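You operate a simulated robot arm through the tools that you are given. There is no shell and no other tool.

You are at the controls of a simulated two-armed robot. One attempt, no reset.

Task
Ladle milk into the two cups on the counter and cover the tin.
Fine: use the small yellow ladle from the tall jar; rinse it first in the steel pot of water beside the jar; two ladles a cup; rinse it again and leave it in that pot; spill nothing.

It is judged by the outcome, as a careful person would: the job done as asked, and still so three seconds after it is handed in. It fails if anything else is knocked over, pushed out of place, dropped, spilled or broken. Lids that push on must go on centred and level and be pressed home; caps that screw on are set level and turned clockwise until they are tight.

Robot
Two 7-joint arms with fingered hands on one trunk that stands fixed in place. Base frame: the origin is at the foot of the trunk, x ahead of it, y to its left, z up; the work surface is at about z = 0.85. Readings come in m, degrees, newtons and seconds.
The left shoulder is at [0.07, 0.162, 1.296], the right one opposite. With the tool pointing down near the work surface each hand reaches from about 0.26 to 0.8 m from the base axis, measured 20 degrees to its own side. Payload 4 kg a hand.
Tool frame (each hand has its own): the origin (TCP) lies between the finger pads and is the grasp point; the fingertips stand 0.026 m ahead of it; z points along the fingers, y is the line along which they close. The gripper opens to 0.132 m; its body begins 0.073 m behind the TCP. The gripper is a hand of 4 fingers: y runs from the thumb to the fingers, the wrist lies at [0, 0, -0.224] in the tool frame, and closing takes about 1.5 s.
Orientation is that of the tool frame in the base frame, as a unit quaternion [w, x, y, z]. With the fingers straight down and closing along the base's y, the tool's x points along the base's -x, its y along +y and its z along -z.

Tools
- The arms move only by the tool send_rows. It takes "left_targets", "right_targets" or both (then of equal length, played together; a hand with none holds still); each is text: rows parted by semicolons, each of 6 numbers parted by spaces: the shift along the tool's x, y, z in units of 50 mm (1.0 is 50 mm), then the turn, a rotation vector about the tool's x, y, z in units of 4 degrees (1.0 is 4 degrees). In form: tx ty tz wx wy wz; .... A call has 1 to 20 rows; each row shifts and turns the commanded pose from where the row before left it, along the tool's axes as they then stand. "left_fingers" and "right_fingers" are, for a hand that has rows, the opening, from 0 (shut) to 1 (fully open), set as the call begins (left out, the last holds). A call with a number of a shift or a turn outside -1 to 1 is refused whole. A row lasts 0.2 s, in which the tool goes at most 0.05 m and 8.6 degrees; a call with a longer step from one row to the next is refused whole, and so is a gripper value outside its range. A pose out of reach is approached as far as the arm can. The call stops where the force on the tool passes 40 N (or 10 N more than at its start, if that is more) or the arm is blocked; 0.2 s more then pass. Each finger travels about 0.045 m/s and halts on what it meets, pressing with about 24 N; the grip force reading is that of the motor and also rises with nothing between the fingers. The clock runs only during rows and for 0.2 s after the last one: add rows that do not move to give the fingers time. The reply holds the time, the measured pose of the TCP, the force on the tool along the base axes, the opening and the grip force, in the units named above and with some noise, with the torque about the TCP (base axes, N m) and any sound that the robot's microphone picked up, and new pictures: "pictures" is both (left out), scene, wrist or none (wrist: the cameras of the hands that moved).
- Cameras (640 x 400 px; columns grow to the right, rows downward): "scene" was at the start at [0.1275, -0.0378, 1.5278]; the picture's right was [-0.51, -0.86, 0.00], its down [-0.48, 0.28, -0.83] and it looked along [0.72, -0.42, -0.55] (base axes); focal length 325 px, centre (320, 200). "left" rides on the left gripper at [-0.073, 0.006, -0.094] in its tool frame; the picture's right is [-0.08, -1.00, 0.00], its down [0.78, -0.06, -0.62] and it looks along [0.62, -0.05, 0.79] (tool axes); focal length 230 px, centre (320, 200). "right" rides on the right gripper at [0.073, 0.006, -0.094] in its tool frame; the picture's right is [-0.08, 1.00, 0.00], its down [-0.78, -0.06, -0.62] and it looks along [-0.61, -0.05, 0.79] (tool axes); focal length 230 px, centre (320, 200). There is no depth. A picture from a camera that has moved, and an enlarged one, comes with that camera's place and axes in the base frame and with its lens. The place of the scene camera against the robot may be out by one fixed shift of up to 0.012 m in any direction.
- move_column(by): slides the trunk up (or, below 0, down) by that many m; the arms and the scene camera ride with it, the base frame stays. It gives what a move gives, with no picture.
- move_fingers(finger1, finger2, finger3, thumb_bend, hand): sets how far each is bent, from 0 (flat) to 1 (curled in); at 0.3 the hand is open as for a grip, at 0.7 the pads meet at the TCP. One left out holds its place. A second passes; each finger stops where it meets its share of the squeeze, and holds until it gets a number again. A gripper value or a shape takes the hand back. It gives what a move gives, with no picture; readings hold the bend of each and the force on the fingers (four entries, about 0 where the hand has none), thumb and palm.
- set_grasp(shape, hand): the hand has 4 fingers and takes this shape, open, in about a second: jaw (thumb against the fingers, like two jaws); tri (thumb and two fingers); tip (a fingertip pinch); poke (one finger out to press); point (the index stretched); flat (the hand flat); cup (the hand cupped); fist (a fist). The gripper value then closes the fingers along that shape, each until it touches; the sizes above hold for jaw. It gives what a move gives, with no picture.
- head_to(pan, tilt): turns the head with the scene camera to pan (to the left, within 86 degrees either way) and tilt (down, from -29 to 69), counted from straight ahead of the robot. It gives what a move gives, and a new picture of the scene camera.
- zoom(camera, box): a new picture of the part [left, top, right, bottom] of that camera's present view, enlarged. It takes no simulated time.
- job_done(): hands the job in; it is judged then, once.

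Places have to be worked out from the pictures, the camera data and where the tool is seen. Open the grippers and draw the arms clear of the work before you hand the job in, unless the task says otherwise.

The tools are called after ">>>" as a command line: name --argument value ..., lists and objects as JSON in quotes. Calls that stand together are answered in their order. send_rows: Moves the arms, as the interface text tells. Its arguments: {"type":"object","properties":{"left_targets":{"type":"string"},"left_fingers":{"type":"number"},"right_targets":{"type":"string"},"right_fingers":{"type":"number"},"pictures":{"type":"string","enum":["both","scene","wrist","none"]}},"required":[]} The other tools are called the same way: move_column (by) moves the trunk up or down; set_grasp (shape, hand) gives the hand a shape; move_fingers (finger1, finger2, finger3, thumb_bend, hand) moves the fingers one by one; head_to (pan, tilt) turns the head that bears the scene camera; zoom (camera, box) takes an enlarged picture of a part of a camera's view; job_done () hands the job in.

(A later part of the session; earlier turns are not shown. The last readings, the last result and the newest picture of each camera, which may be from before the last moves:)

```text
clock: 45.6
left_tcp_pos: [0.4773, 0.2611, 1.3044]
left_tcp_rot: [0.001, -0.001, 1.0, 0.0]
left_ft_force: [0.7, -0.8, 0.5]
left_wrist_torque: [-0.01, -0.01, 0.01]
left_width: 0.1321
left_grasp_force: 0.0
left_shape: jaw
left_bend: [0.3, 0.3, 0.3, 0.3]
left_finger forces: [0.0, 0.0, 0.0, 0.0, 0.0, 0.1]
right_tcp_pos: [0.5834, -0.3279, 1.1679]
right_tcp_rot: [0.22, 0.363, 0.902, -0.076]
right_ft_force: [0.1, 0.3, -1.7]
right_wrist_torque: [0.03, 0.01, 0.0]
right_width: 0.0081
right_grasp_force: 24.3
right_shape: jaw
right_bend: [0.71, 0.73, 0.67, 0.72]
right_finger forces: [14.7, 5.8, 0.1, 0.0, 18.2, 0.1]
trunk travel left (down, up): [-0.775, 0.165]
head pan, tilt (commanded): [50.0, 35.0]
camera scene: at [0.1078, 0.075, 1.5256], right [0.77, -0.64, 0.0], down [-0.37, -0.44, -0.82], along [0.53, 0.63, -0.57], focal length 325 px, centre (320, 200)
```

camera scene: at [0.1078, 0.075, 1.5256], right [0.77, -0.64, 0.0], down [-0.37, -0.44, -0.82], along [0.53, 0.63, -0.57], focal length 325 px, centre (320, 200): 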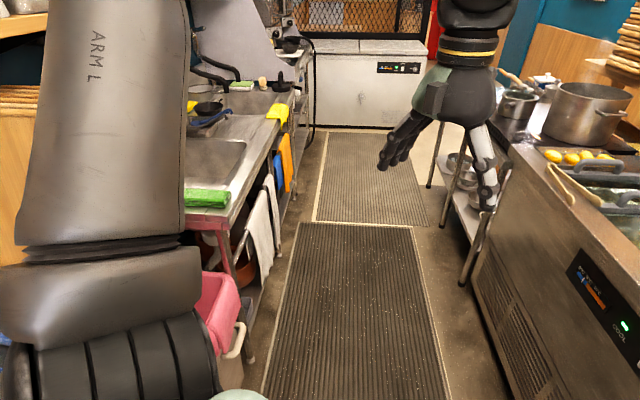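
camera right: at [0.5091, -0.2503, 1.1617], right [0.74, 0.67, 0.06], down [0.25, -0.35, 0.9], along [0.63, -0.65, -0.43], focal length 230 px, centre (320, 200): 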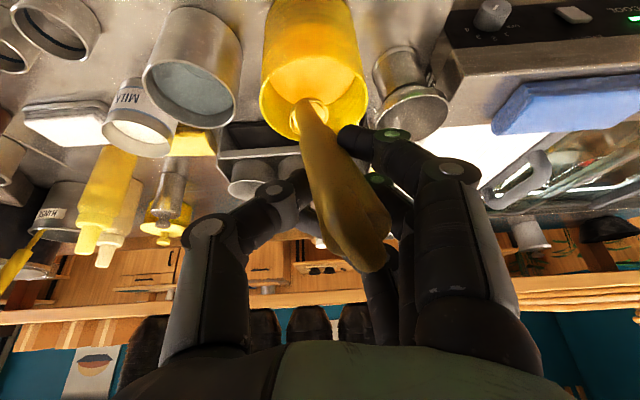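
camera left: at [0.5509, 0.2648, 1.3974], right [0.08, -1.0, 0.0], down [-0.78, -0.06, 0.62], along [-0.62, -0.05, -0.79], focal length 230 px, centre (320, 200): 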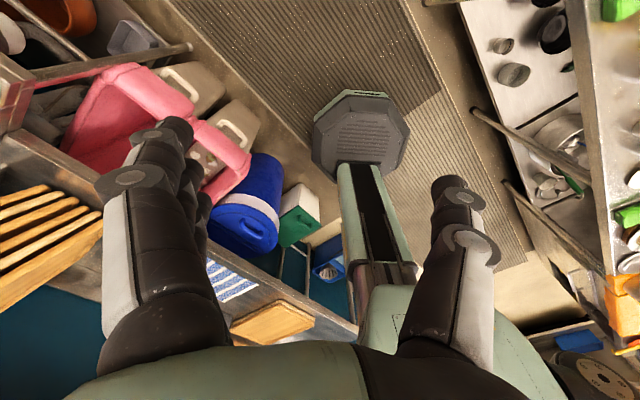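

The aisle on the left tells me little more, so I'll turn the head back. Then I'll tilt the ladle right over the jar, keeping the bowl fixed above its centre, which tips any powder back in and also tests how far the hand can tilt.

>>> head_to --pan -30 --tilt 42

>>> send_rows --right_targets "0.131 -0.154 -0.003 -0.759 -0.627 -0.836; 0.131 -0.154 -0.003 -0.759 -0.627 -0.836; 0.131 -0.154 -0.003 -0.759 -0.627 -0.836; 0.131 -0.154 -0.003 -0.759 -0.627 -0.836; 0.131 -0.154 -0.003 -0.759 -0.627 -0.836; 0.131 -0.154 -0.003 -0.759 -0.627 -0.836; 0.131 -0.154 -0.003 -0.759 -0.627 -0.836; 0.131 -0.154 -0.003 -0.759 -0.627 -0.836; 0 0 0 0 0 0" --pictures "both"

```text
clock: 47.1
left_tcp_pos: [0.4777, 0.2593, 1.3049]
left_tcp_rot: [0.0, 0.0, 1.0, 0.0]
left_ft_force: [0.1, 0.0, -0.5]
left_wrist_torque: [0.01, 0.03, -0.03]
left_width: 0.1318
left_grasp_force: 0.1
left_shape: jaw
left_bend: [0.3, 0.3, 0.3, 0.3]
left_finger forces: [0.1, 0.1, 0.0, 0.0, 0.1, 0.0]
right_tcp_pos: [0.5814, -0.3272, 1.1677]
right_tcp_rot: [0.219, 0.363, 0.902, -0.077]
right_ft_force: [-1.2, 0.0, -1.0]
right_wrist_torque: [-0.03, 0.02, -0.01]
right_width: 0.0078
right_grasp_force: 23.9
right_shape: jaw
right_bend: [0.71, 0.73, 0.67, 0.72]
right_finger forces: [14.7, 5.8, 0.0, 0.0, 18.3, 0.0]
trunk travel left (down, up): [-0.775, 0.165]
head pan, tilt (commanded): [-30.0, 42.0]
camera scene: at [0.1236, -0.0342, 1.5151], right [-0.5, -0.87, 0.0], down [-0.58, 0.33, -0.74], along [0.64, -0.37, -0.67], focal length 325 px, centre (320, 200)
```

scene: 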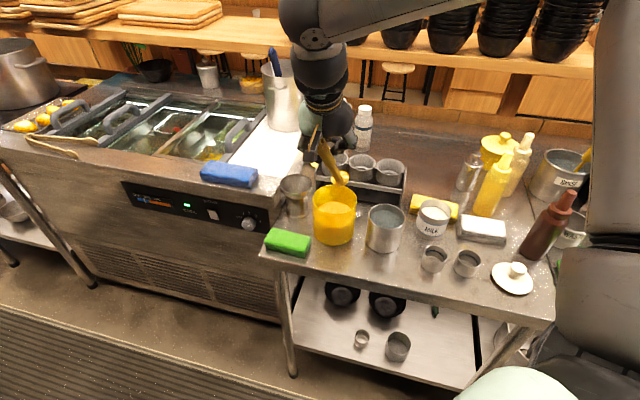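

```text
clock: 49.1
left_tcp_pos: [0.4779, 0.2602, 1.3034]
left_tcp_rot: [-0.001, 0.0, 1.0, 0.0]
left_ft_force: [0.1, -0.9, 0.0]
left_wrist_torque: [0.02, 0.01, 0.0]
left_width: 0.1319
left_grasp_force: 0.1
left_shape: jaw
left_bend: [0.3, 0.3, 0.3, 0.3]
left_finger forces: [0.1, 0.0, 0.1, 0.0, 0.1, 0.0]
right_tcp_pos: [0.5183, -0.3583, 1.1328]
right_tcp_rot: [0.418, 0.074, 0.905, 0.003]
right_ft_force: [0.7, 0.8, -1.1]
right_wrist_torque: [-0.01, 0.0, -0.01]
right_width: 0.0075
right_grasp_force: 23.9
right_shape: jaw
right_bend: [0.71, 0.73, 0.67, 0.72]
right_finger forces: [14.5, 6.1, 0.1, 0.0, 17.6, 0.0]
trunk travel left (down, up): [-0.775, 0.165]
head pan, tilt (commanded): [-30.0, 42.0]
camera scene: at [0.1241, -0.0332, 1.5151], right [-0.5, -0.87, 0.0], down [-0.58, 0.33, -0.74], along [0.64, -0.37, -0.67], focal length 325 px, centre (320, 200)
camera right: at [0.4022, -0.3369, 1.1411], right [0.18, 0.98, 0.13], down [0.03, -0.13, 0.99], along [0.98, -0.18, -0.05], focal length 230 px, centre (320, 200)
```

scene: 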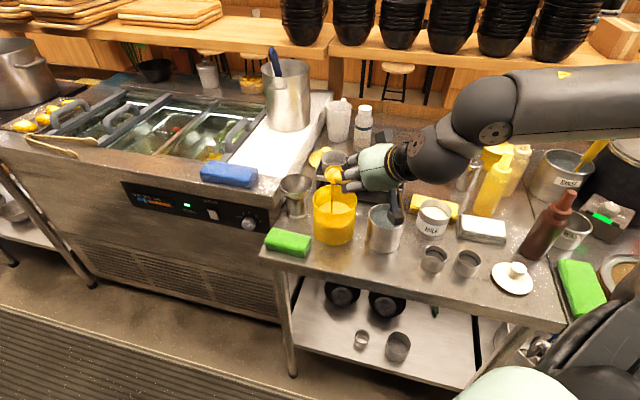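
right: 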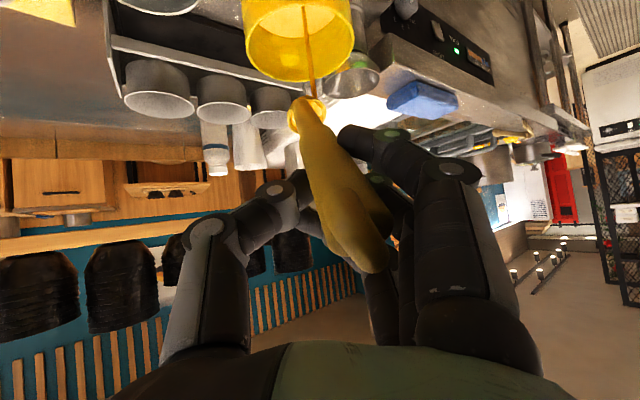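

Powder is streaming from the bowl back into the jar and the reach is fine: the forearm now comes in from the right. I'll finish the remaining tilt to empty the bowl.

>>> send_rows --right_targets "0.131 -0.154 -0.003 -0.759 -0.627 -0.836; 0.131 -0.154 -0.003 -0.759 -0.627 -0.836; 0.131 -0.154 -0.003 -0.759 -0.627 -0.836; 0.131 -0.154 -0.003 -0.759 -0.627 -0.836; 0 0 0 0 0 0; 0 0 0 0 0 0; 0 0 0 0 0 0" --pictures "both"

>>> zoom --camera "right" --box '[230, 0, 400, 150]'

>>> zoom --camera "scene" --box '[280, 140, 420, 260]'

```text
clock: 50.8
left_tcp_pos: [0.4773, 0.2592, 1.3042]
left_tcp_rot: [-0.001, -0.001, 1.0, 0.001]
left_ft_force: [-0.8, -0.4, 0.4]
left_wrist_torque: [-0.02, 0.05, 0.02]
left_width: 0.1322
left_grasp_force: 0.1
left_shape: jaw
left_bend: [0.3, 0.3, 0.3, 0.3]
left_finger forces: [0.0, 0.0, 0.0, 0.0, 0.0, 0.0]
right_tcp_pos: [0.5011, -0.3931, 1.1133]
right_tcp_rot: [0.5, -0.076, 0.862, 0.045]
right_ft_force: [0.1, -0.7, -0.4]
right_wrist_torque: [0.01, 0.03, 0.06]
right_width: 0.007
right_grasp_force: 23.7
right_shape: jaw
right_bend: [0.71, 0.73, 0.67, 0.72]
right_finger forces: [14.7, 6.3, 0.1, 0.0, 17.5, 0.1]
right hand out of reach, approached as far as the arm can: row 1
trunk travel left (down, up): [-0.775, 0.165]
head pan, tilt (commanded): [-30.0, 42.0]
camera scene: at [0.1235, -0.0353, 1.5151], right [-0.5, -0.87, 0.0], down [-0.58, 0.34, -0.74], along [0.64, -0.37, -0.67], focal length 325 px, centre (320, 200)
camera right: at [0.3854, -0.4078, 1.098], right [-0.13, 0.99, 0.07], down [-0.13, -0.09, 0.99], along [0.98, 0.12, 0.14], focal length 230 px, centre (320, 200)
```

scene: 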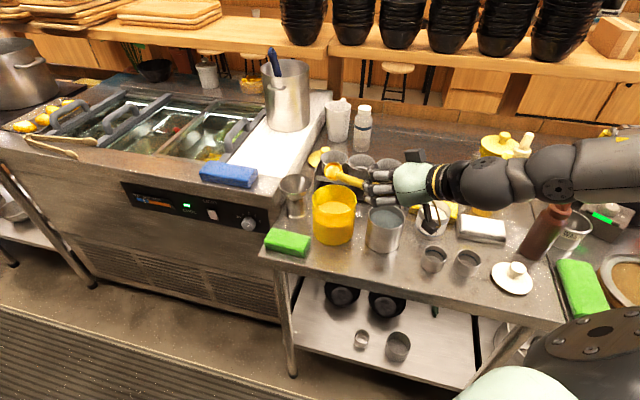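
right: 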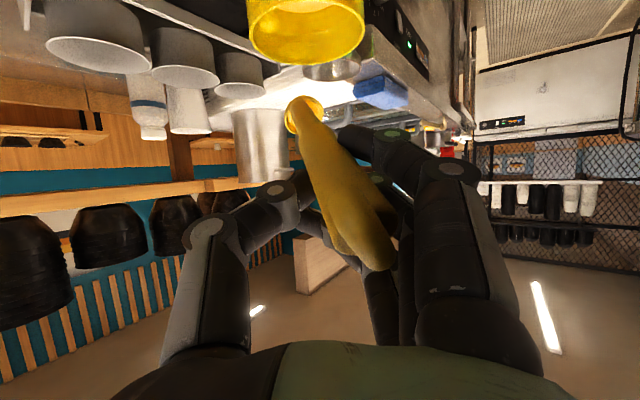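

```text
2.67 times, centred on (315, 75) of right
camera zoom: at [0.3854, -0.4078, 1.098], right [-0.13, 0.99, 0.07], down [-0.13, -0.09, 0.99], along [0.98, 0.12, 0.14], focal length 614 px, centre (333, 533)
```

zoom: 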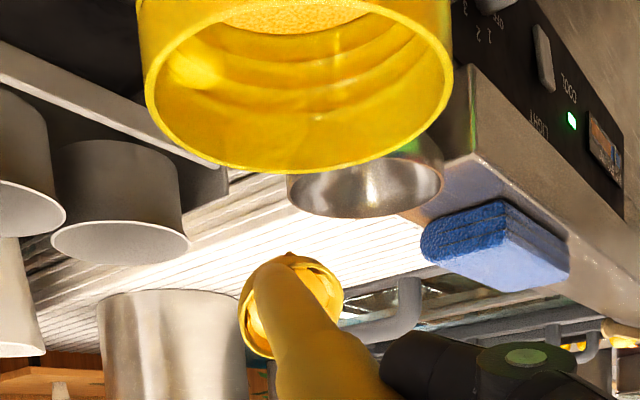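

```text
3.33 times, centred on (350, 200) of scene
camera zoom: at [0.1235, -0.0353, 1.5151], right [-0.5, -0.87, 0.0], down [-0.58, 0.34, -0.74], along [0.64, -0.37, -0.67], focal length 1083 px, centre (220, 200)
```

zoom: 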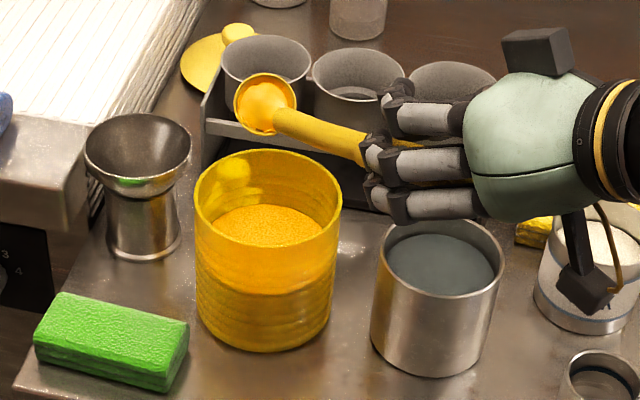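

The hand reached the planned tilt with the ladle over the jar. I'll look closely into the bowl.

>>> zoom --camera "scene" --box '[300, 155, 360, 195]'

>>> zoom --camera "right" --box '[270, 80, 350, 140]'

```text
10.00 times, centred on (330, 175) of scene
camera zoom: at [0.1235, -0.0353, 1.5151], right [-0.5, -0.87, 0.0], down [-0.58, 0.34, -0.74], along [0.64, -0.37, -0.67], focal length 3249 px, centre (220, 450)
```

zoom: 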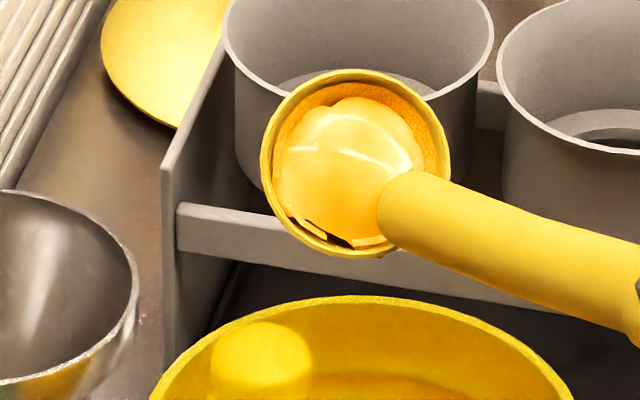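

```text
6.67 times, centred on (310, 110) of right
camera zoom: at [0.3854, -0.4078, 1.098], right [-0.13, 0.99, 0.07], down [-0.13, -0.09, 0.99], along [0.98, 0.12, 0.14], focal length 1534 px, centre (387, 800)
```

zoom: 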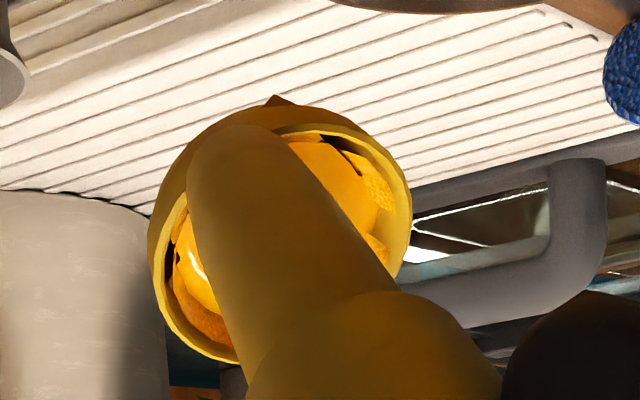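

The bowl is nearly empty with only a film of residue; it's a hemisphere about 44 mm across, 0.178 m from the TCP, and tilted roughly 30° relative to the handle. I'll rotate to where I judge the bowl to be level, keeping it above the jar.

>>> send_rows --right_targets "-0.256 -0.12 -0.02 -0.505 0.953 0.731; -0.256 -0.12 -0.02 -0.505 0.953 0.731; -0.256 -0.12 -0.02 -0.505 0.953 0.731; -0.256 -0.12 -0.02 -0.505 0.953 0.731; -0.256 -0.12 -0.02 -0.505 0.953 0.731; -0.256 -0.12 -0.02 -0.505 0.953 0.731; -0.256 -0.12 -0.02 -0.505 0.953 0.731; -0.256 -0.12 -0.02 -0.505 0.953 0.731; -0.256 -0.12 -0.02 -0.505 0.953 0.731; -0.256 -0.12 -0.02 -0.505 0.953 0.731; 0 0 0 0 0 0" --pictures "both"

>>> zoom --camera "scene" --box '[280, 120, 400, 220]'

>>> zoom --camera "right" --box '[240, 40, 400, 180]'

```text
clock: 53.1
left_tcp_pos: [0.4768, 0.2598, 1.3055]
left_tcp_rot: [0.0, -0.001, 1.0, 0.0]
left_ft_force: [-0.5, -0.2, -0.4]
left_wrist_torque: [0.01, -0.01, 0.02]
left_width: 0.1317
left_grasp_force: 0.1
left_shape: jaw
left_bend: [0.3, 0.3, 0.3, 0.3]
left_finger forces: [0.0, 0.1, 0.0, 0.0, 0.0, 0.0]
right_tcp_pos: [0.5964, -0.4592, 1.1848]
right_tcp_rot: [0.147, 0.045, 0.946, 0.285]
right_ft_force: [0.0, 0.1, 0.0]
right_wrist_torque: [-0.03, -0.02, 0.01]
right_width: 0.0074
right_grasp_force: 23.9
right_shape: jaw
right_bend: [0.71, 0.73, 0.67, 0.72]
right_finger forces: [14.3, 4.9, 0.0, 0.1, 17.8, 0.0]
trunk travel left (down, up): [-0.775, 0.165]
head pan, tilt (commanded): [-30.0, 42.0]
camera scene: at [0.1228, -0.0344, 1.5152], right [-0.5, -0.87, 0.0], down [-0.58, 0.33, -0.74], along [0.64, -0.37, -0.67], focal length 325 px, centre (320, 200)
camera right: at [0.4984, -0.4906, 1.2458], right [0.08, 0.82, 0.57], down [0.56, -0.51, 0.65], along [0.83, 0.27, -0.5], focal length 230 px, centre (320, 200)
```

scene: 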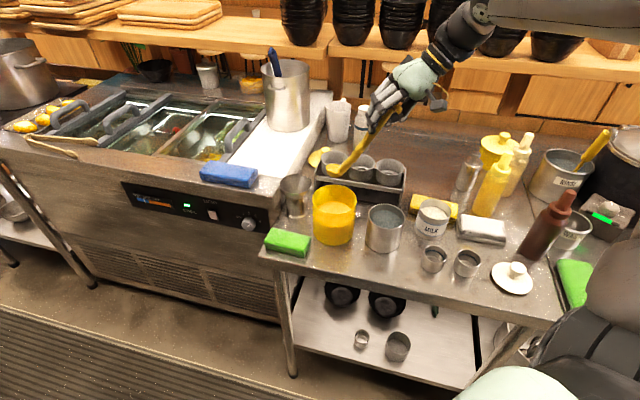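
right: 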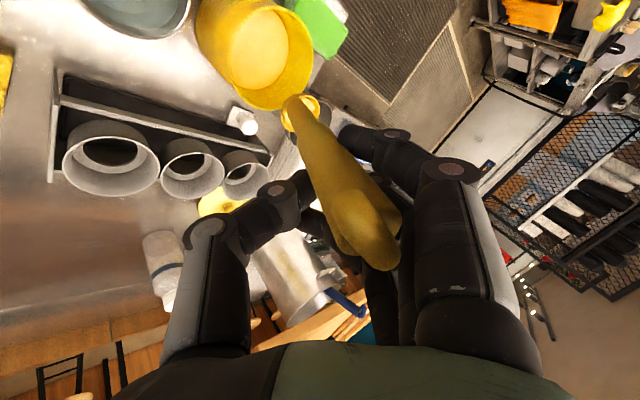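

```text
4.00 times, centred on (340, 170) of scene
camera zoom: at [0.1228, -0.0344, 1.5152], right [-0.5, -0.87, 0.0], down [-0.58, 0.33, -0.74], along [0.64, -0.37, -0.67], focal length 1300 px, centre (240, 320)
```

zoom: 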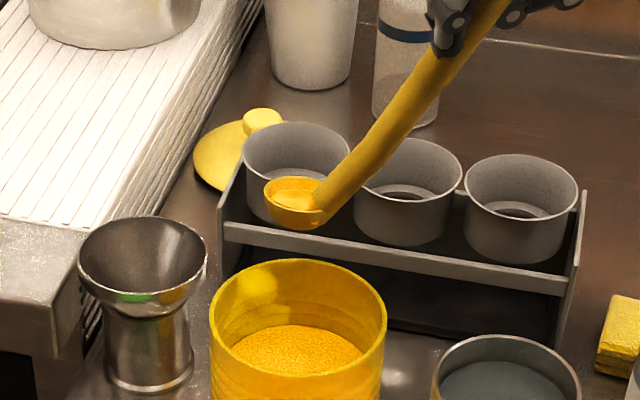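

```text
2.86 times, centred on (320, 110) of right
camera zoom: at [0.4984, -0.4906, 1.2458], right [0.08, 0.82, 0.57], down [0.56, -0.51, 0.65], along [0.83, 0.27, -0.5], focal length 657 px, centre (320, 457)
```

zoom: 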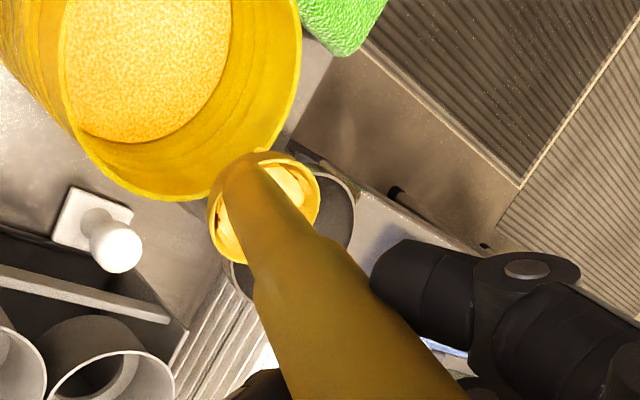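

The bowl now looks roughly level with the handle rising to the right. I'll zoom in to measure the rim's tilt.

>>> zoom --camera "scene" --box '[310, 145, 360, 185]'

>>> zoom --camera "right" --box '[270, 80, 340, 130]'

```text
10.00 times, centred on (335, 165) of scene
camera zoom: at [0.1228, -0.0344, 1.5152], right [-0.5, -0.87, 0.0], down [-0.58, 0.33, -0.74], along [0.64, -0.37, -0.67], focal length 3249 px, centre (170, 550)
```

zoom: 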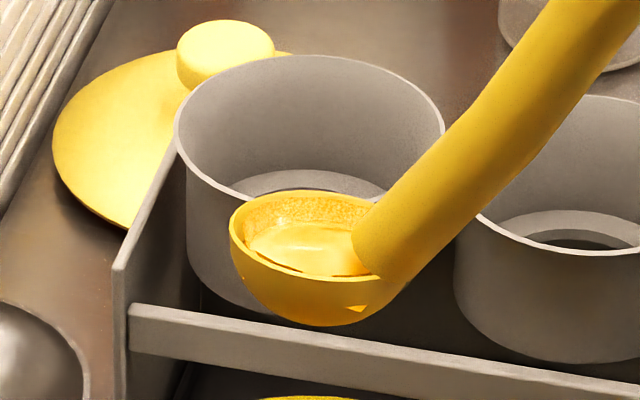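

```text
8.00 times, centred on (305, 105) of right
camera zoom: at [0.4984, -0.4906, 1.2458], right [0.08, 0.82, 0.57], down [0.56, -0.51, 0.65], along [0.83, 0.27, -0.5], focal length 1841 px, centre (440, 960)
```

zoom: 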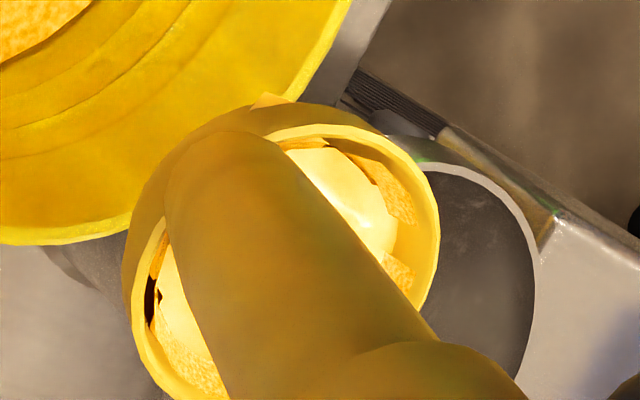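

From this view the bowl's rim leans about 15° toward the handle side, so the bowl normal in the tool frame is about (-0.30, 0.31, -0.90). I'll level it precisely and carry it, high and level, to above the water pot beside the jar.

>>> send_rows --right_targets "0.012 0.212 0.032 0.88 0.007 -0.387; 0.012 0.212 0.032 0.88 0.007 -0.387; 0.012 0.212 0.032 0.88 0.007 -0.387; 0.012 0.212 0.032 0.88 0.007 -0.387; 0 0 0 0 0 0; 0.371 -0.263 -0.154 0 0 0; 0.371 -0.263 -0.154 0 0 0; 0.371 -0.263 -0.154 0 0 0; 0.371 -0.263 -0.154 0 0 0; 0.371 -0.263 -0.154 0 0 0; 0.371 -0.263 -0.154 0 0 0; 0 0 0 0 0 0" --pictures "both"

>>> zoom --camera "scene" --box '[340, 150, 440, 260]'

>>> zoom --camera "right" --box '[240, 40, 400, 180]'

```text
clock: 55.8
left_tcp_pos: [0.4772, 0.2603, 1.3041]
left_tcp_rot: [-0.001, 0.0, 1.0, 0.0]
left_ft_force: [-0.2, -0.3, 0.2]
left_wrist_torque: [0.03, 0.0, 0.01]
left_width: 0.1319
left_grasp_force: 0.0
left_shape: jaw
left_bend: [0.3, 0.3, 0.3, 0.3]
left_finger forces: [0.0, 0.1, 0.0, 0.0, 0.0, 0.0]
right_tcp_pos: [0.4786, -0.4999, 1.1813]
right_tcp_rot: [0.154, 0.011, 0.975, 0.159]
right_ft_force: [-0.3, 0.0, -1.3]
right_wrist_torque: [-0.01, 0.0, 0.02]
right_width: 0.0071
right_grasp_force: 24.1
right_shape: jaw
right_bend: [0.71, 0.73, 0.67, 0.72]
right_finger forces: [14.3, 4.7, 0.0, 0.0, 17.5, 0.0]
trunk travel left (down, up): [-0.775, 0.165]
head pan, tilt (commanded): [-30.0, 42.0]
camera scene: at [0.124, -0.0341, 1.5151], right [-0.5, -0.87, 0.0], down [-0.58, 0.33, -0.74], along [0.64, -0.37, -0.67], focal length 325 px, centre (320, 200)
camera right: at [0.3811, -0.5178, 1.2471], right [0.05, 0.94, 0.33], down [0.56, -0.3, 0.77], along [0.83, 0.15, -0.54], focal length 230 px, centre (320, 200)
```

scene: 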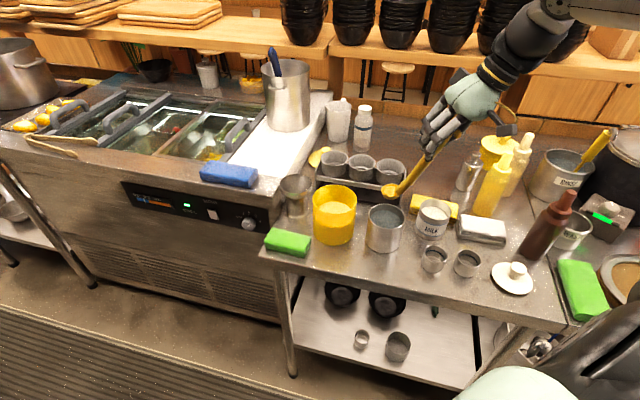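
right: 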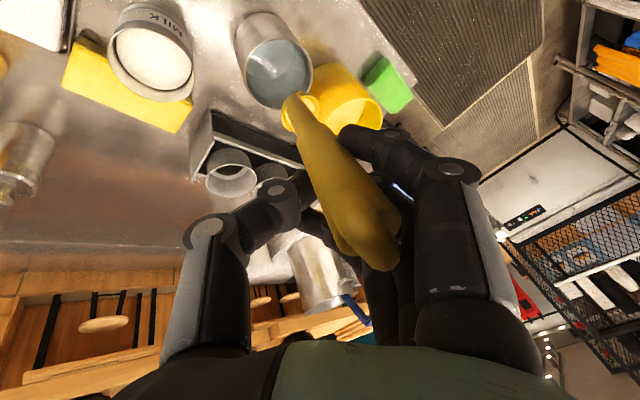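

```text
3.64 times, centred on (390, 205) of scene
camera zoom: at [0.124, -0.0341, 1.5151], right [-0.5, -0.87, 0.0], down [-0.58, 0.33, -0.74], along [0.64, -0.37, -0.67], focal length 1181 px, centre (66, 182)
```

zoom: 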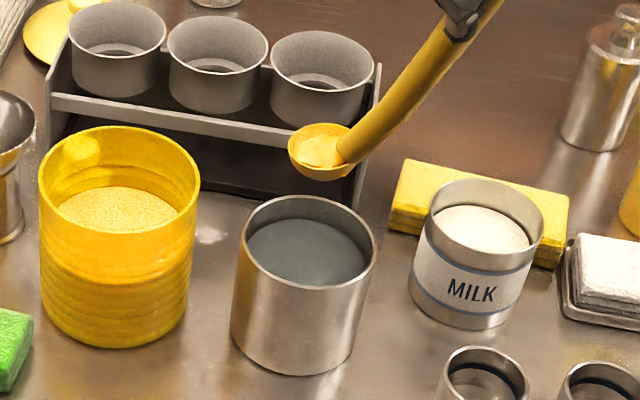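

```text
2.86 times, centred on (320, 110) of right
camera zoom: at [0.3811, -0.5178, 1.2471], right [0.05, 0.94, 0.33], down [0.56, -0.3, 0.77], along [0.83, 0.15, -0.54], focal length 657 px, centre (320, 457)
```

zoom: 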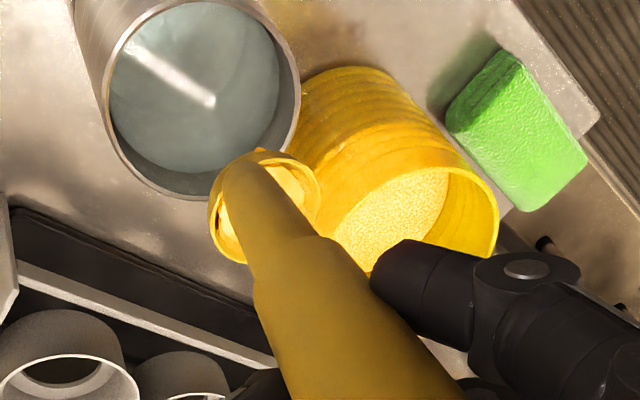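

The bowl should be at about (0.546, -0.468, 1.018), above the pot. I'll zoom in to check its levelness before dipping.

>>> zoom --camera "scene" --box '[370, 170, 420, 210]'

>>> zoom --camera "scene" --box '[355, 180, 455, 260]'

```text
10.00 times, centred on (395, 190) of scene
camera zoom: at [0.124, -0.0341, 1.5151], right [-0.5, -0.87, 0.0], down [-0.58, 0.33, -0.74], along [0.64, -0.37, -0.67], focal length 3249 px, centre (-430, 300)
```

zoom: 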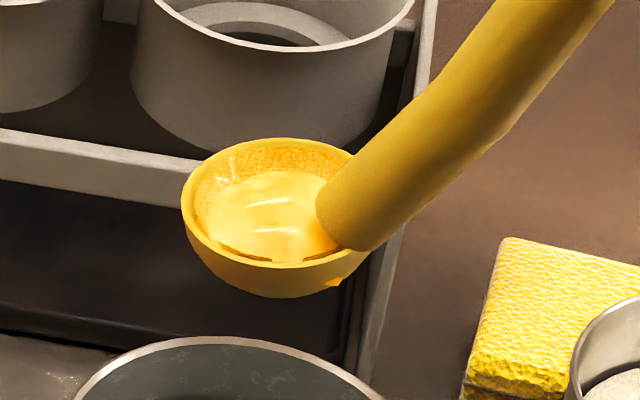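

```text
5.00 times, centred on (405, 220) of scene
camera zoom: at [0.124, -0.0341, 1.5151], right [-0.5, -0.87, 0.0], down [-0.58, 0.33, -0.74], along [0.64, -0.37, -0.67], focal length 1624 px, centre (-105, 100)
```

zoom: 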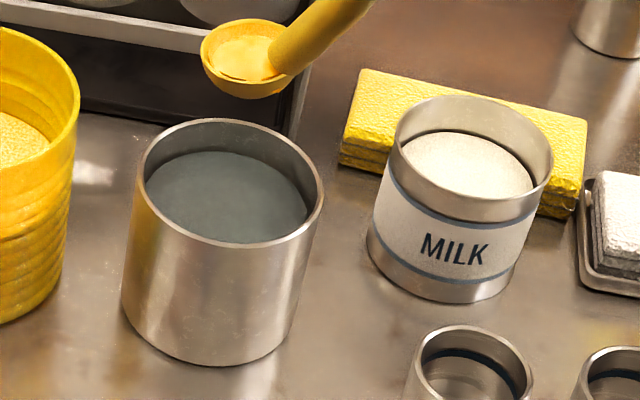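

The bowl is level to within about 5°. I'll now lower it slowly into the water, with its centre offset about 10 mm away from the handle side so that the handle clears the pot's rim.

>>> send_rows --right_targets "-0.1 0.048 0.05 0 0 0; 0.0894 -0.0938 0.2706 0 0 0; 0.0894 -0.0938 0.2706 0 0 0; 0.0894 -0.0938 0.2706 0 0 0; 0.0894 -0.0938 0.2706 0 0 0; 0 0 0 0 0 0" --pictures "both"

>>> zoom --camera "scene" --box '[350, 170, 430, 260]'

>>> zoom --camera "right" --box '[220, 40, 380, 180]'

```text
clock: 57.1
left_tcp_pos: [0.4771, 0.2597, 1.3039]
left_tcp_rot: [0.001, -0.001, 1.0, 0.0]
left_ft_force: [-0.6, 1.0, 0.1]
left_wrist_torque: [-0.03, 0.01, -0.02]
left_width: 0.1318
left_grasp_force: 0.0
left_shape: jaw
left_bend: [0.3, 0.3, 0.3, 0.3]
left_finger forces: [0.0, 0.1, 0.0, 0.0, 0.1, 0.1]
right_tcp_pos: [0.4854, -0.4968, 1.1195]
right_tcp_rot: [0.154, 0.013, 0.975, 0.158]
right_ft_force: [-0.1, 0.5, -0.4]
right_wrist_torque: [0.03, 0.02, -0.01]
right_width: 0.0075
right_grasp_force: 23.6
right_shape: jaw
right_bend: [0.71, 0.73, 0.67, 0.72]
right_finger forces: [14.2, 4.8, 0.0, 0.0, 17.4, 0.0]
trunk travel left (down, up): [-0.775, 0.165]
head pan, tilt (commanded): [-30.0, 42.0]
camera scene: at [0.1232, -0.0342, 1.5152], right [-0.5, -0.87, 0.0], down [-0.58, 0.33, -0.74], along [0.64, -0.37, -0.67], focal length 325 px, centre (320, 200)
camera right: at [0.3864, -0.5149, 1.1866], right [0.05, 0.94, 0.34], down [0.56, -0.3, 0.77], along [0.83, 0.15, -0.54], focal length 230 px, centre (320, 200)
```

scene: 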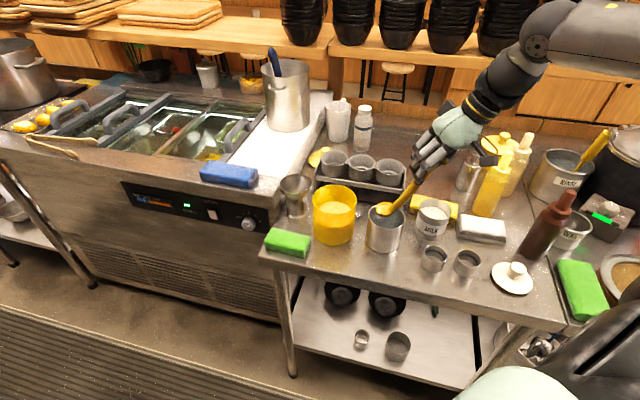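
right: 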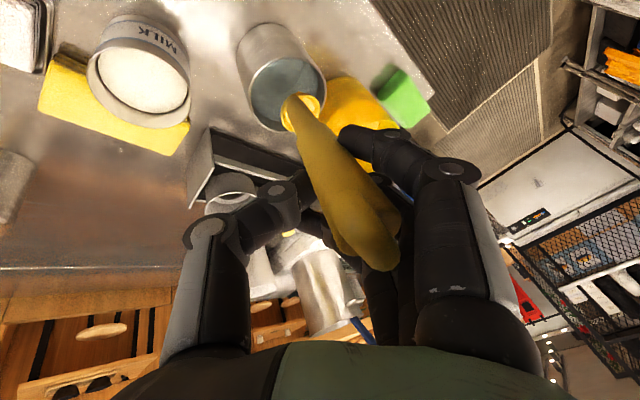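

```text
4.44 times, centred on (390, 215) of scene
camera zoom: at [0.1232, -0.0342, 1.5152], right [-0.5, -0.87, 0.0], down [-0.58, 0.33, -0.74], along [0.64, -0.37, -0.67], focal length 1444 px, centre (9, 133)
```

zoom: 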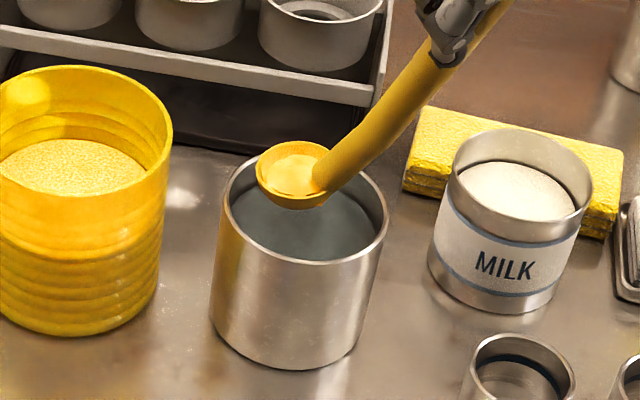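

```text
2.86 times, centred on (300, 110) of right
camera zoom: at [0.3864, -0.5149, 1.1866], right [0.05, 0.94, 0.34], down [0.56, -0.3, 0.77], along [0.83, 0.15, -0.54], focal length 657 px, centre (377, 457)
```

zoom: 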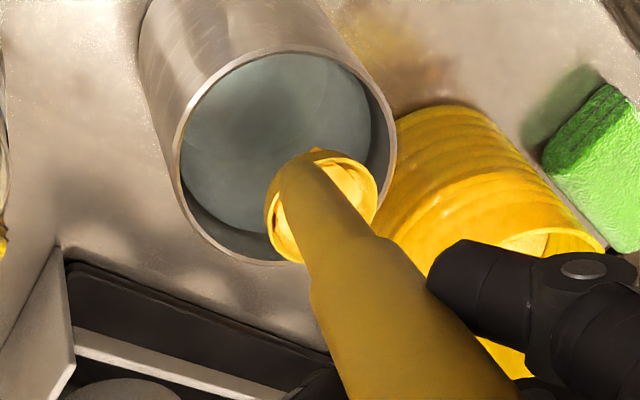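

The bowl hangs just over the pot mouth, inside its circle, with room on the handle side. I'll lower it 60 mm into the water.

>>> send_rows --right_targets "0.0894 -0.0938 0.2706 0 0 0; 0.0894 -0.0938 0.2706 0 0 0; 0.0894 -0.0938 0.2706 0 0 0; 0.0894 -0.0938 0.2706 0 0 0; 0 0 0 0 0 0; 0 0 0 0 0 0" --pictures "wrist"

>>> zoom --camera "scene" --box '[350, 180, 430, 260]'

>>> zoom --camera "right" --box '[220, 40, 380, 180]'

```text
clock: 58.5
left_tcp_pos: [0.476, 0.2604, 1.3045]
left_tcp_rot: [-0.001, -0.001, 1.0, 0.0]
left_ft_force: [-0.8, 0.7, -0.6]
left_wrist_torque: [-0.01, 0.01, 0.0]
left_width: 0.1321
left_grasp_force: 0.1
left_shape: jaw
left_bend: [0.3, 0.3, 0.3, 0.3]
left_finger forces: [0.0, 0.0, 0.0, 0.0, 0.0, 0.0]
right_tcp_pos: [0.4841, -0.4977, 1.062]
right_tcp_rot: [0.155, 0.012, 0.975, 0.158]
right_ft_force: [-0.6, -1.0, -1.8]
right_wrist_torque: [0.01, 0.02, -0.02]
right_width: 0.0074
right_grasp_force: 24.3
right_shape: jaw
right_bend: [0.71, 0.73, 0.67, 0.72]
right_finger forces: [14.2, 4.5, 0.0, 0.0, 17.5, 0.0]
trunk travel left (down, up): [-0.775, 0.165]
head pan, tilt (commanded): [-30.0, 42.0]
camera right: at [0.3864, -0.5147, 1.1284], right [0.05, 0.94, 0.33], down [0.56, -0.3, 0.77], along [0.83, 0.15, -0.54], focal length 230 px, centre (320, 200)
```

right: 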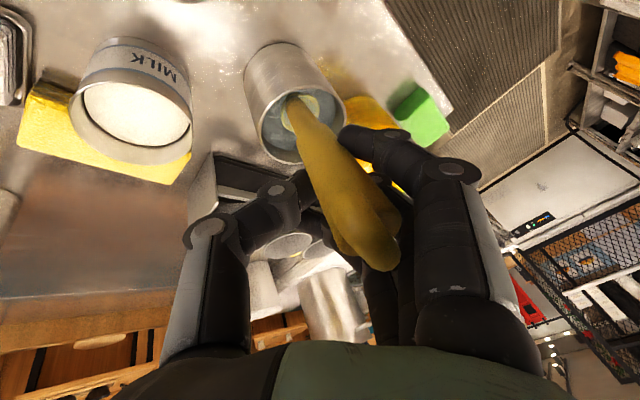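

```text
5.00 times, centred on (390, 220) of scene
camera zoom: at [0.1234, -0.0341, 1.5151], right [-0.5, -0.87, 0.0], down [-0.58, 0.33, -0.74], along [0.64, -0.37, -0.67], focal length 1624 px, centre (-30, 100)
```

zoom: 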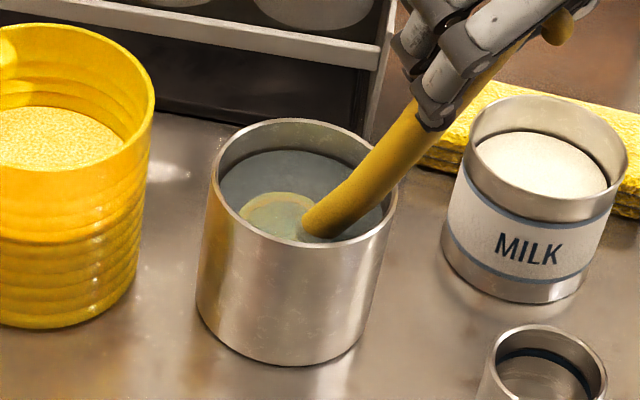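

```text
2.86 times, centred on (300, 110) of right
camera zoom: at [0.3864, -0.5147, 1.1284], right [0.05, 0.94, 0.33], down [0.56, -0.3, 0.77], along [0.83, 0.15, -0.54], focal length 657 px, centre (377, 457)
```

zoom: 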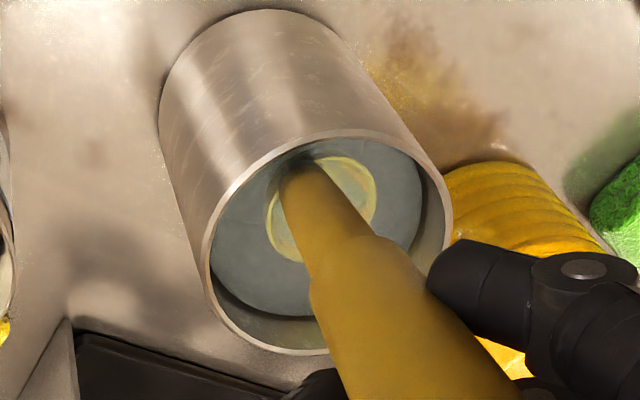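

The bowl is fully under water and visible through it, touching nothing. I'll swirl it gently to rinse it.

>>> send_rows --right_targets "0.061 0.102 0.015 0 0 0; -0.061 -0.102 -0.015 0 0 0; -0.061 -0.102 -0.015 0 0 0; 0.061 0.102 0.015 0 0 0; -0.0477 0.05 -0.1443 0 0 0; 0.0477 -0.05 0.1443 0 0 0; 0.061 0.102 0.015 0 0 0; -0.061 -0.102 -0.015 0 0 0; -0.061 -0.102 -0.015 0 0 0; 0.061 0.102 0.015 0 0 0; -0.0477 0.05 -0.1443 0 0 0; 0.0477 -0.05 0.1443 0 0 0; 0.061 0.102 0.015 0 0 0; -0.061 -0.102 -0.015 0 0 0; -0.061 -0.102 -0.015 0 0 0; 0.061 0.102 0.015 0 0 0; 0 0 0 0 0 0" --pictures "none"

>>> zoom --camera "scene" --box '[355, 190, 425, 250]'

```text
clock: 62.1
left_tcp_pos: [0.4762, 0.2601, 1.3044]
left_tcp_rot: [-0.001, -0.001, 1.0, 0.0]
left_ft_force: [0.0, 0.3, 0.5]
left_wrist_torque: [-0.01, 0.0, -0.03]
left_width: 0.1318
left_grasp_force: 0.0
left_shape: jaw
left_bend: [0.3, 0.3, 0.3, 0.3]
left_finger forces: [0.1, 0.0, 0.1, 0.1, 0.0, 0.0]
right_tcp_pos: [0.4833, -0.4972, 1.0623]
right_tcp_rot: [0.155, 0.012, 0.975, 0.158]
right_ft_force: [-0.2, 0.5, -0.3]
right_wrist_torque: [-0.06, 0.02, 0.04]
right_width: 0.007
right_grasp_force: 23.6
right_shape: jaw
right_bend: [0.71, 0.73, 0.67, 0.72]
right_finger forces: [14.2, 4.6, 0.1, 0.0, 17.3, 0.1]
trunk travel left (down, up): [-0.775, 0.165]
head pan, tilt (commanded): [-30.0, 42.0]
```

```text
6.67 times, centred on (390, 220) of scene
camera zoom: at [0.1235, -0.0342, 1.5151], right [-0.5, -0.87, 0.0], down [-0.58, 0.33, -0.74], along [0.64, -0.37, -0.67], focal length 2166 px, centre (-147, 67)
```

zoom: 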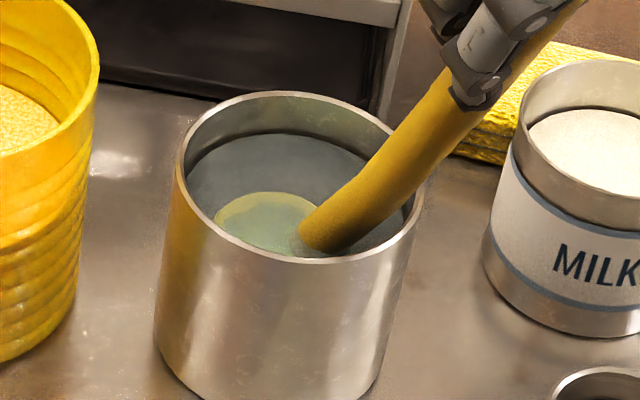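

The rinse is done. I'll lift the bowl straight up out of the water, level, until it's just above the pot's rim.

>>> send_rows --right_targets "-0.0894 0.0938 -0.2706 0 0 0; -0.0894 0.0938 -0.2706 0 0 0; -0.0894 0.0938 -0.2706 0 0 0; -0.0894 0.0938 -0.2706 0 0 0; -0.0894 0.0938 -0.2706 0 0 0; -0.0894 0.0938 -0.2706 0 0 0; -0.0894 0.0938 -0.2706 0 0 0; 0 0 0 0 0 0; 0 0 0 0 0 0" --pictures "none"

>>> zoom --camera "scene" --box '[360, 165, 420, 215]'

>>> zoom --camera "right" --box '[260, 60, 360, 140]'

```text
clock: 64.2
left_tcp_pos: [0.4772, 0.2593, 1.3049]
left_tcp_rot: [-0.001, 0.0, 1.0, 0.002]
left_ft_force: [-0.1, -0.1, 0.9]
left_wrist_torque: [0.0, 0.02, 0.01]
left_width: 0.132
left_grasp_force: 0.0
left_shape: jaw
left_bend: [0.3, 0.3, 0.3, 0.3]
left_finger forces: [0.1, 0.0, 0.1, 0.1, 0.0, 0.0]
right_tcp_pos: [0.4834, -0.4972, 1.1659]
right_tcp_rot: [0.155, 0.012, 0.975, 0.158]
right_ft_force: [-0.2, 0.2, -0.8]
right_wrist_torque: [-0.01, 0.02, 0.01]
right_width: 0.0071
right_grasp_force: 23.5
right_shape: jaw
right_bend: [0.71, 0.73, 0.67, 0.72]
right_finger forces: [14.3, 4.5, 0.0, 0.0, 17.4, 0.0]
trunk travel left (down, up): [-0.775, 0.165]
head pan, tilt (commanded): [-30.0, 42.0]
```

```text
8.00 times, centred on (390, 190) of scene
camera zoom: at [0.1236, -0.0346, 1.5151], right [-0.5, -0.87, 0.0], down [-0.58, 0.33, -0.74], along [0.64, -0.37, -0.67], focal length 2599 px, centre (-240, 280)
```

zoom: 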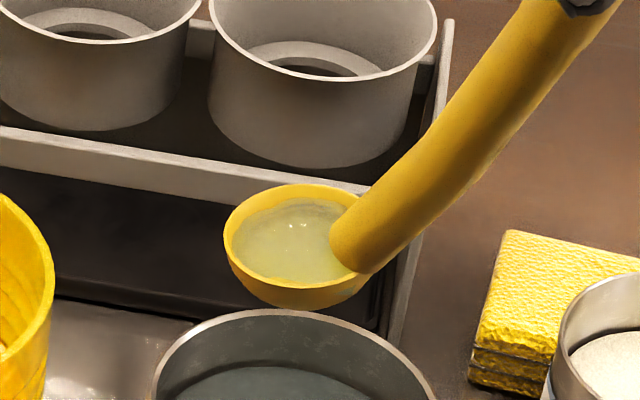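

```text
5.00 times, centred on (310, 100) of right
camera zoom: at [0.3863, -0.514, 1.2328], right [0.05, 0.94, 0.34], down [0.56, -0.3, 0.77], along [0.83, 0.15, -0.54], focal length 1150 px, centre (370, 700)
```

zoom: 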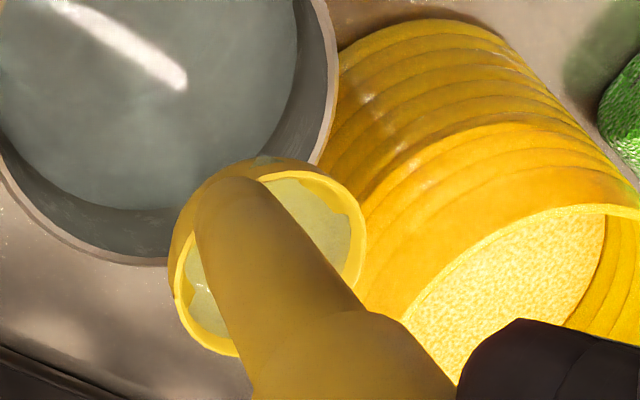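

The bowl is full of cloudy rinse water; the liquid shows it leans about 7° toward me, which refines my level estimate. I'll now tip it out over the pot, keeping the bowl fixed above the mouth.

>>> send_rows --right_targets "0.125 0.048 0.015 0.275 -0.411 -0.995; 0.125 0.048 0.015 0.275 -0.411 -0.995; 0.125 0.048 0.015 0.275 -0.411 -0.995; 0.125 0.048 0.015 0.275 -0.411 -0.995; 0.125 0.048 0.015 0.275 -0.411 -0.995; 0.125 0.048 0.015 0.275 -0.411 -0.995; 0.125 0.048 0.015 0.275 -0.411 -0.995; 0.125 0.048 0.015 0.275 -0.411 -0.995; 0.125 0.048 0.015 0.275 -0.411 -0.995; 0.125 0.048 0.015 0.275 -0.411 -0.995; 0.125 0.048 0.015 0.275 -0.411 -0.995; 0 0 0 0 0 0" --pictures "both"

>>> zoom --camera "scene" --box '[350, 160, 430, 240]'

```text
clock: 66.8
left_tcp_pos: [0.476, 0.2594, 1.3043]
left_tcp_rot: [-0.001, -0.002, 1.0, 0.0]
left_ft_force: [-0.9, 0.0, 1.1]
left_wrist_torque: [-0.01, -0.03, -0.01]
left_width: 0.1321
left_grasp_force: 0.2
left_shape: jaw
left_bend: [0.3, 0.3, 0.3, 0.3]
left_finger forces: [0.1, 0.0, 0.1, 0.0, 0.0, 0.0]
right_tcp_pos: [0.4239, -0.4848, 1.1276]
right_tcp_rot: [0.348, -0.311, 0.885, -0.015]
right_ft_force: [-0.1, -0.2, -1.2]
right_wrist_torque: [0.02, 0.04, 0.02]
right_width: 0.0069
right_grasp_force: 24.3
right_shape: jaw
right_bend: [0.71, 0.73, 0.67, 0.72]
right_finger forces: [14.4, 4.5, 0.0, 0.1, 16.8, 0.0]
trunk travel left (down, up): [-0.775, 0.165]
head pan, tilt (commanded): [-30.0, 42.0]
camera scene: at [0.1236, -0.0343, 1.5151], right [-0.5, -0.87, 0.0], down [-0.58, 0.33, -0.74], along [0.64, -0.37, -0.67], focal length 325 px, centre (320, 200)
camera right: at [0.3226, -0.5387, 1.1555], right [-0.49, 0.85, -0.19], down [0.09, 0.27, 0.96], along [0.86, 0.46, -0.21], focal length 230 px, centre (320, 200)
```

scene: 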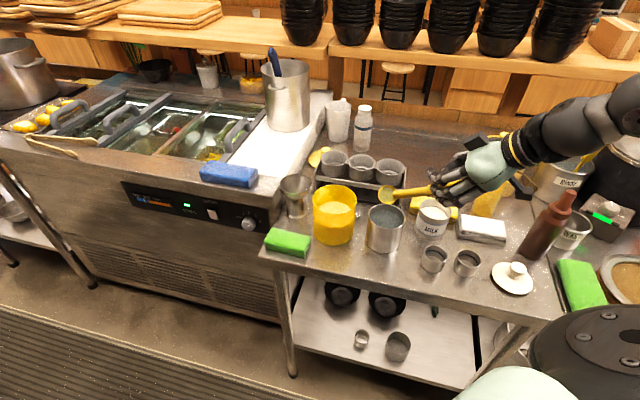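
right: 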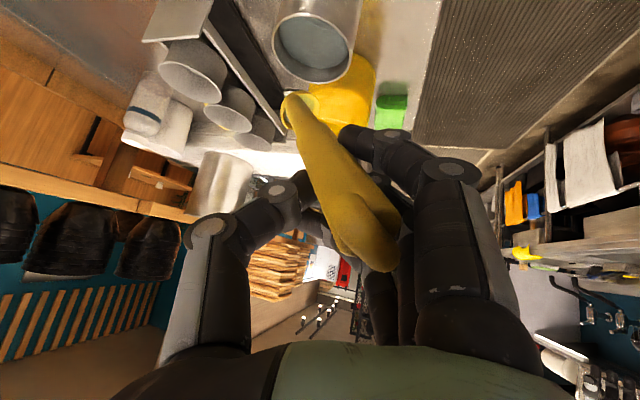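

```text
5.00 times, centred on (390, 200) of scene
camera zoom: at [0.1236, -0.0343, 1.5151], right [-0.5, -0.87, 0.0], down [-0.58, 0.33, -0.74], along [0.64, -0.37, -0.67], focal length 1624 px, centre (-30, 200)
```

zoom: 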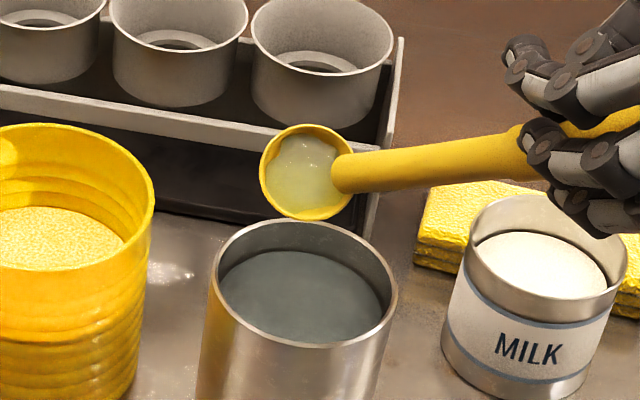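

The bowl is partly tilted, still holding some water, right over the pot. I'll continue the tilt.

>>> send_rows --right_targets "0.125 0.048 0.015 0.275 -0.411 -0.995; 0.125 0.048 0.015 0.275 -0.411 -0.995; 0.125 0.048 0.015 0.275 -0.411 -0.995; 0.125 0.048 0.015 0.275 -0.411 -0.995; 0.125 0.048 0.015 0.275 -0.411 -0.995; 0.125 0.048 0.015 0.275 -0.411 -0.995; 0.125 0.048 0.015 0.275 -0.411 -0.995; 0 0 0 0 0 0" --pictures "both"

>>> zoom --camera "scene" --box '[350, 160, 430, 240]'

```text
clock: 68.5
left_tcp_pos: [0.4763, 0.2597, 1.3053]
left_tcp_rot: [0.0, -0.001, 1.0, 0.001]
left_ft_force: [0.9, 0.2, 0.4]
left_wrist_torque: [0.01, 0.0, -0.02]
left_width: 0.1317
left_grasp_force: 0.0
left_shape: jaw
left_bend: [0.3, 0.3, 0.3, 0.3]
left_finger forces: [0.0, 0.1, 0.0, 0.1, 0.1, 0.1]
right_tcp_pos: [0.4013, -0.5021, 1.0916]
right_tcp_rot: [0.439, -0.49, 0.742, -0.126]
right_ft_force: [0.3, 0.2, -1.0]
right_wrist_torque: [0.0, 0.01, -0.04]
right_width: 0.0068
right_grasp_force: 23.8
right_shape: jaw
right_bend: [0.71, 0.73, 0.67, 0.72]
right_finger forces: [14.4, 4.5, 0.0, 0.0, 16.7, 0.0]
trunk travel left (down, up): [-0.775, 0.165]
head pan, tilt (commanded): [-30.0, 42.0]
camera scene: at [0.1234, -0.0342, 1.5151], right [-0.5, -0.87, 0.0], down [-0.58, 0.33, -0.74], along [0.64, -0.37, -0.67], focal length 325 px, centre (320, 200)
camera right: at [0.3165, -0.5838, 1.1059], right [-0.6, 0.55, -0.57], down [-0.34, 0.48, 0.81], along [0.72, 0.68, -0.1], focal length 230 px, centre (320, 200)
```

scene: 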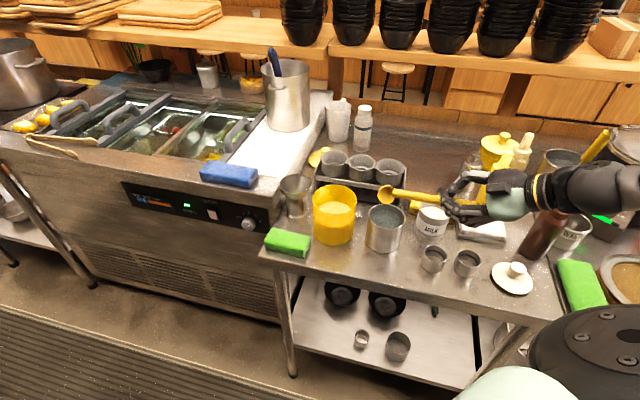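
right: 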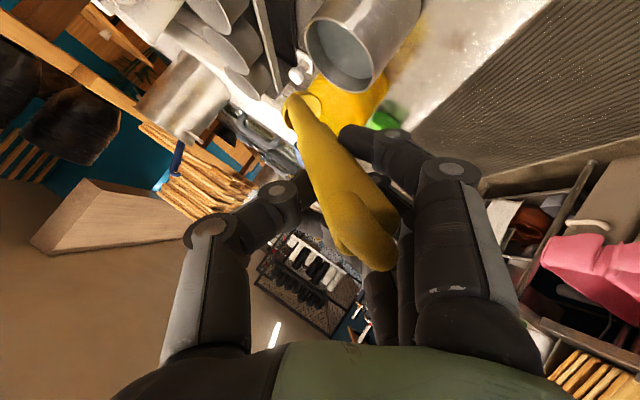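

```text
5.00 times, centred on (390, 200) of scene
camera zoom: at [0.1234, -0.0342, 1.5151], right [-0.5, -0.87, 0.0], down [-0.58, 0.33, -0.74], along [0.64, -0.37, -0.67], focal length 1624 px, centre (-30, 200)
```

zoom: 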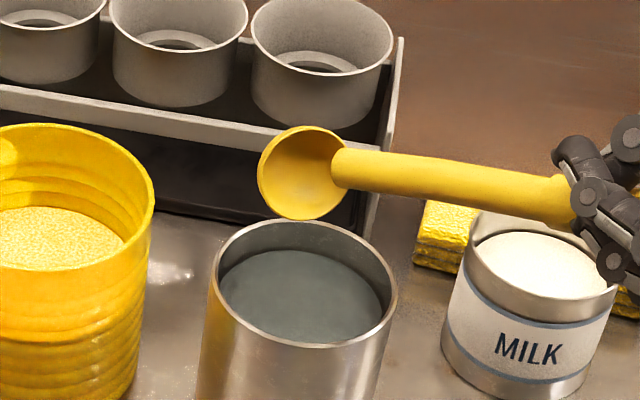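

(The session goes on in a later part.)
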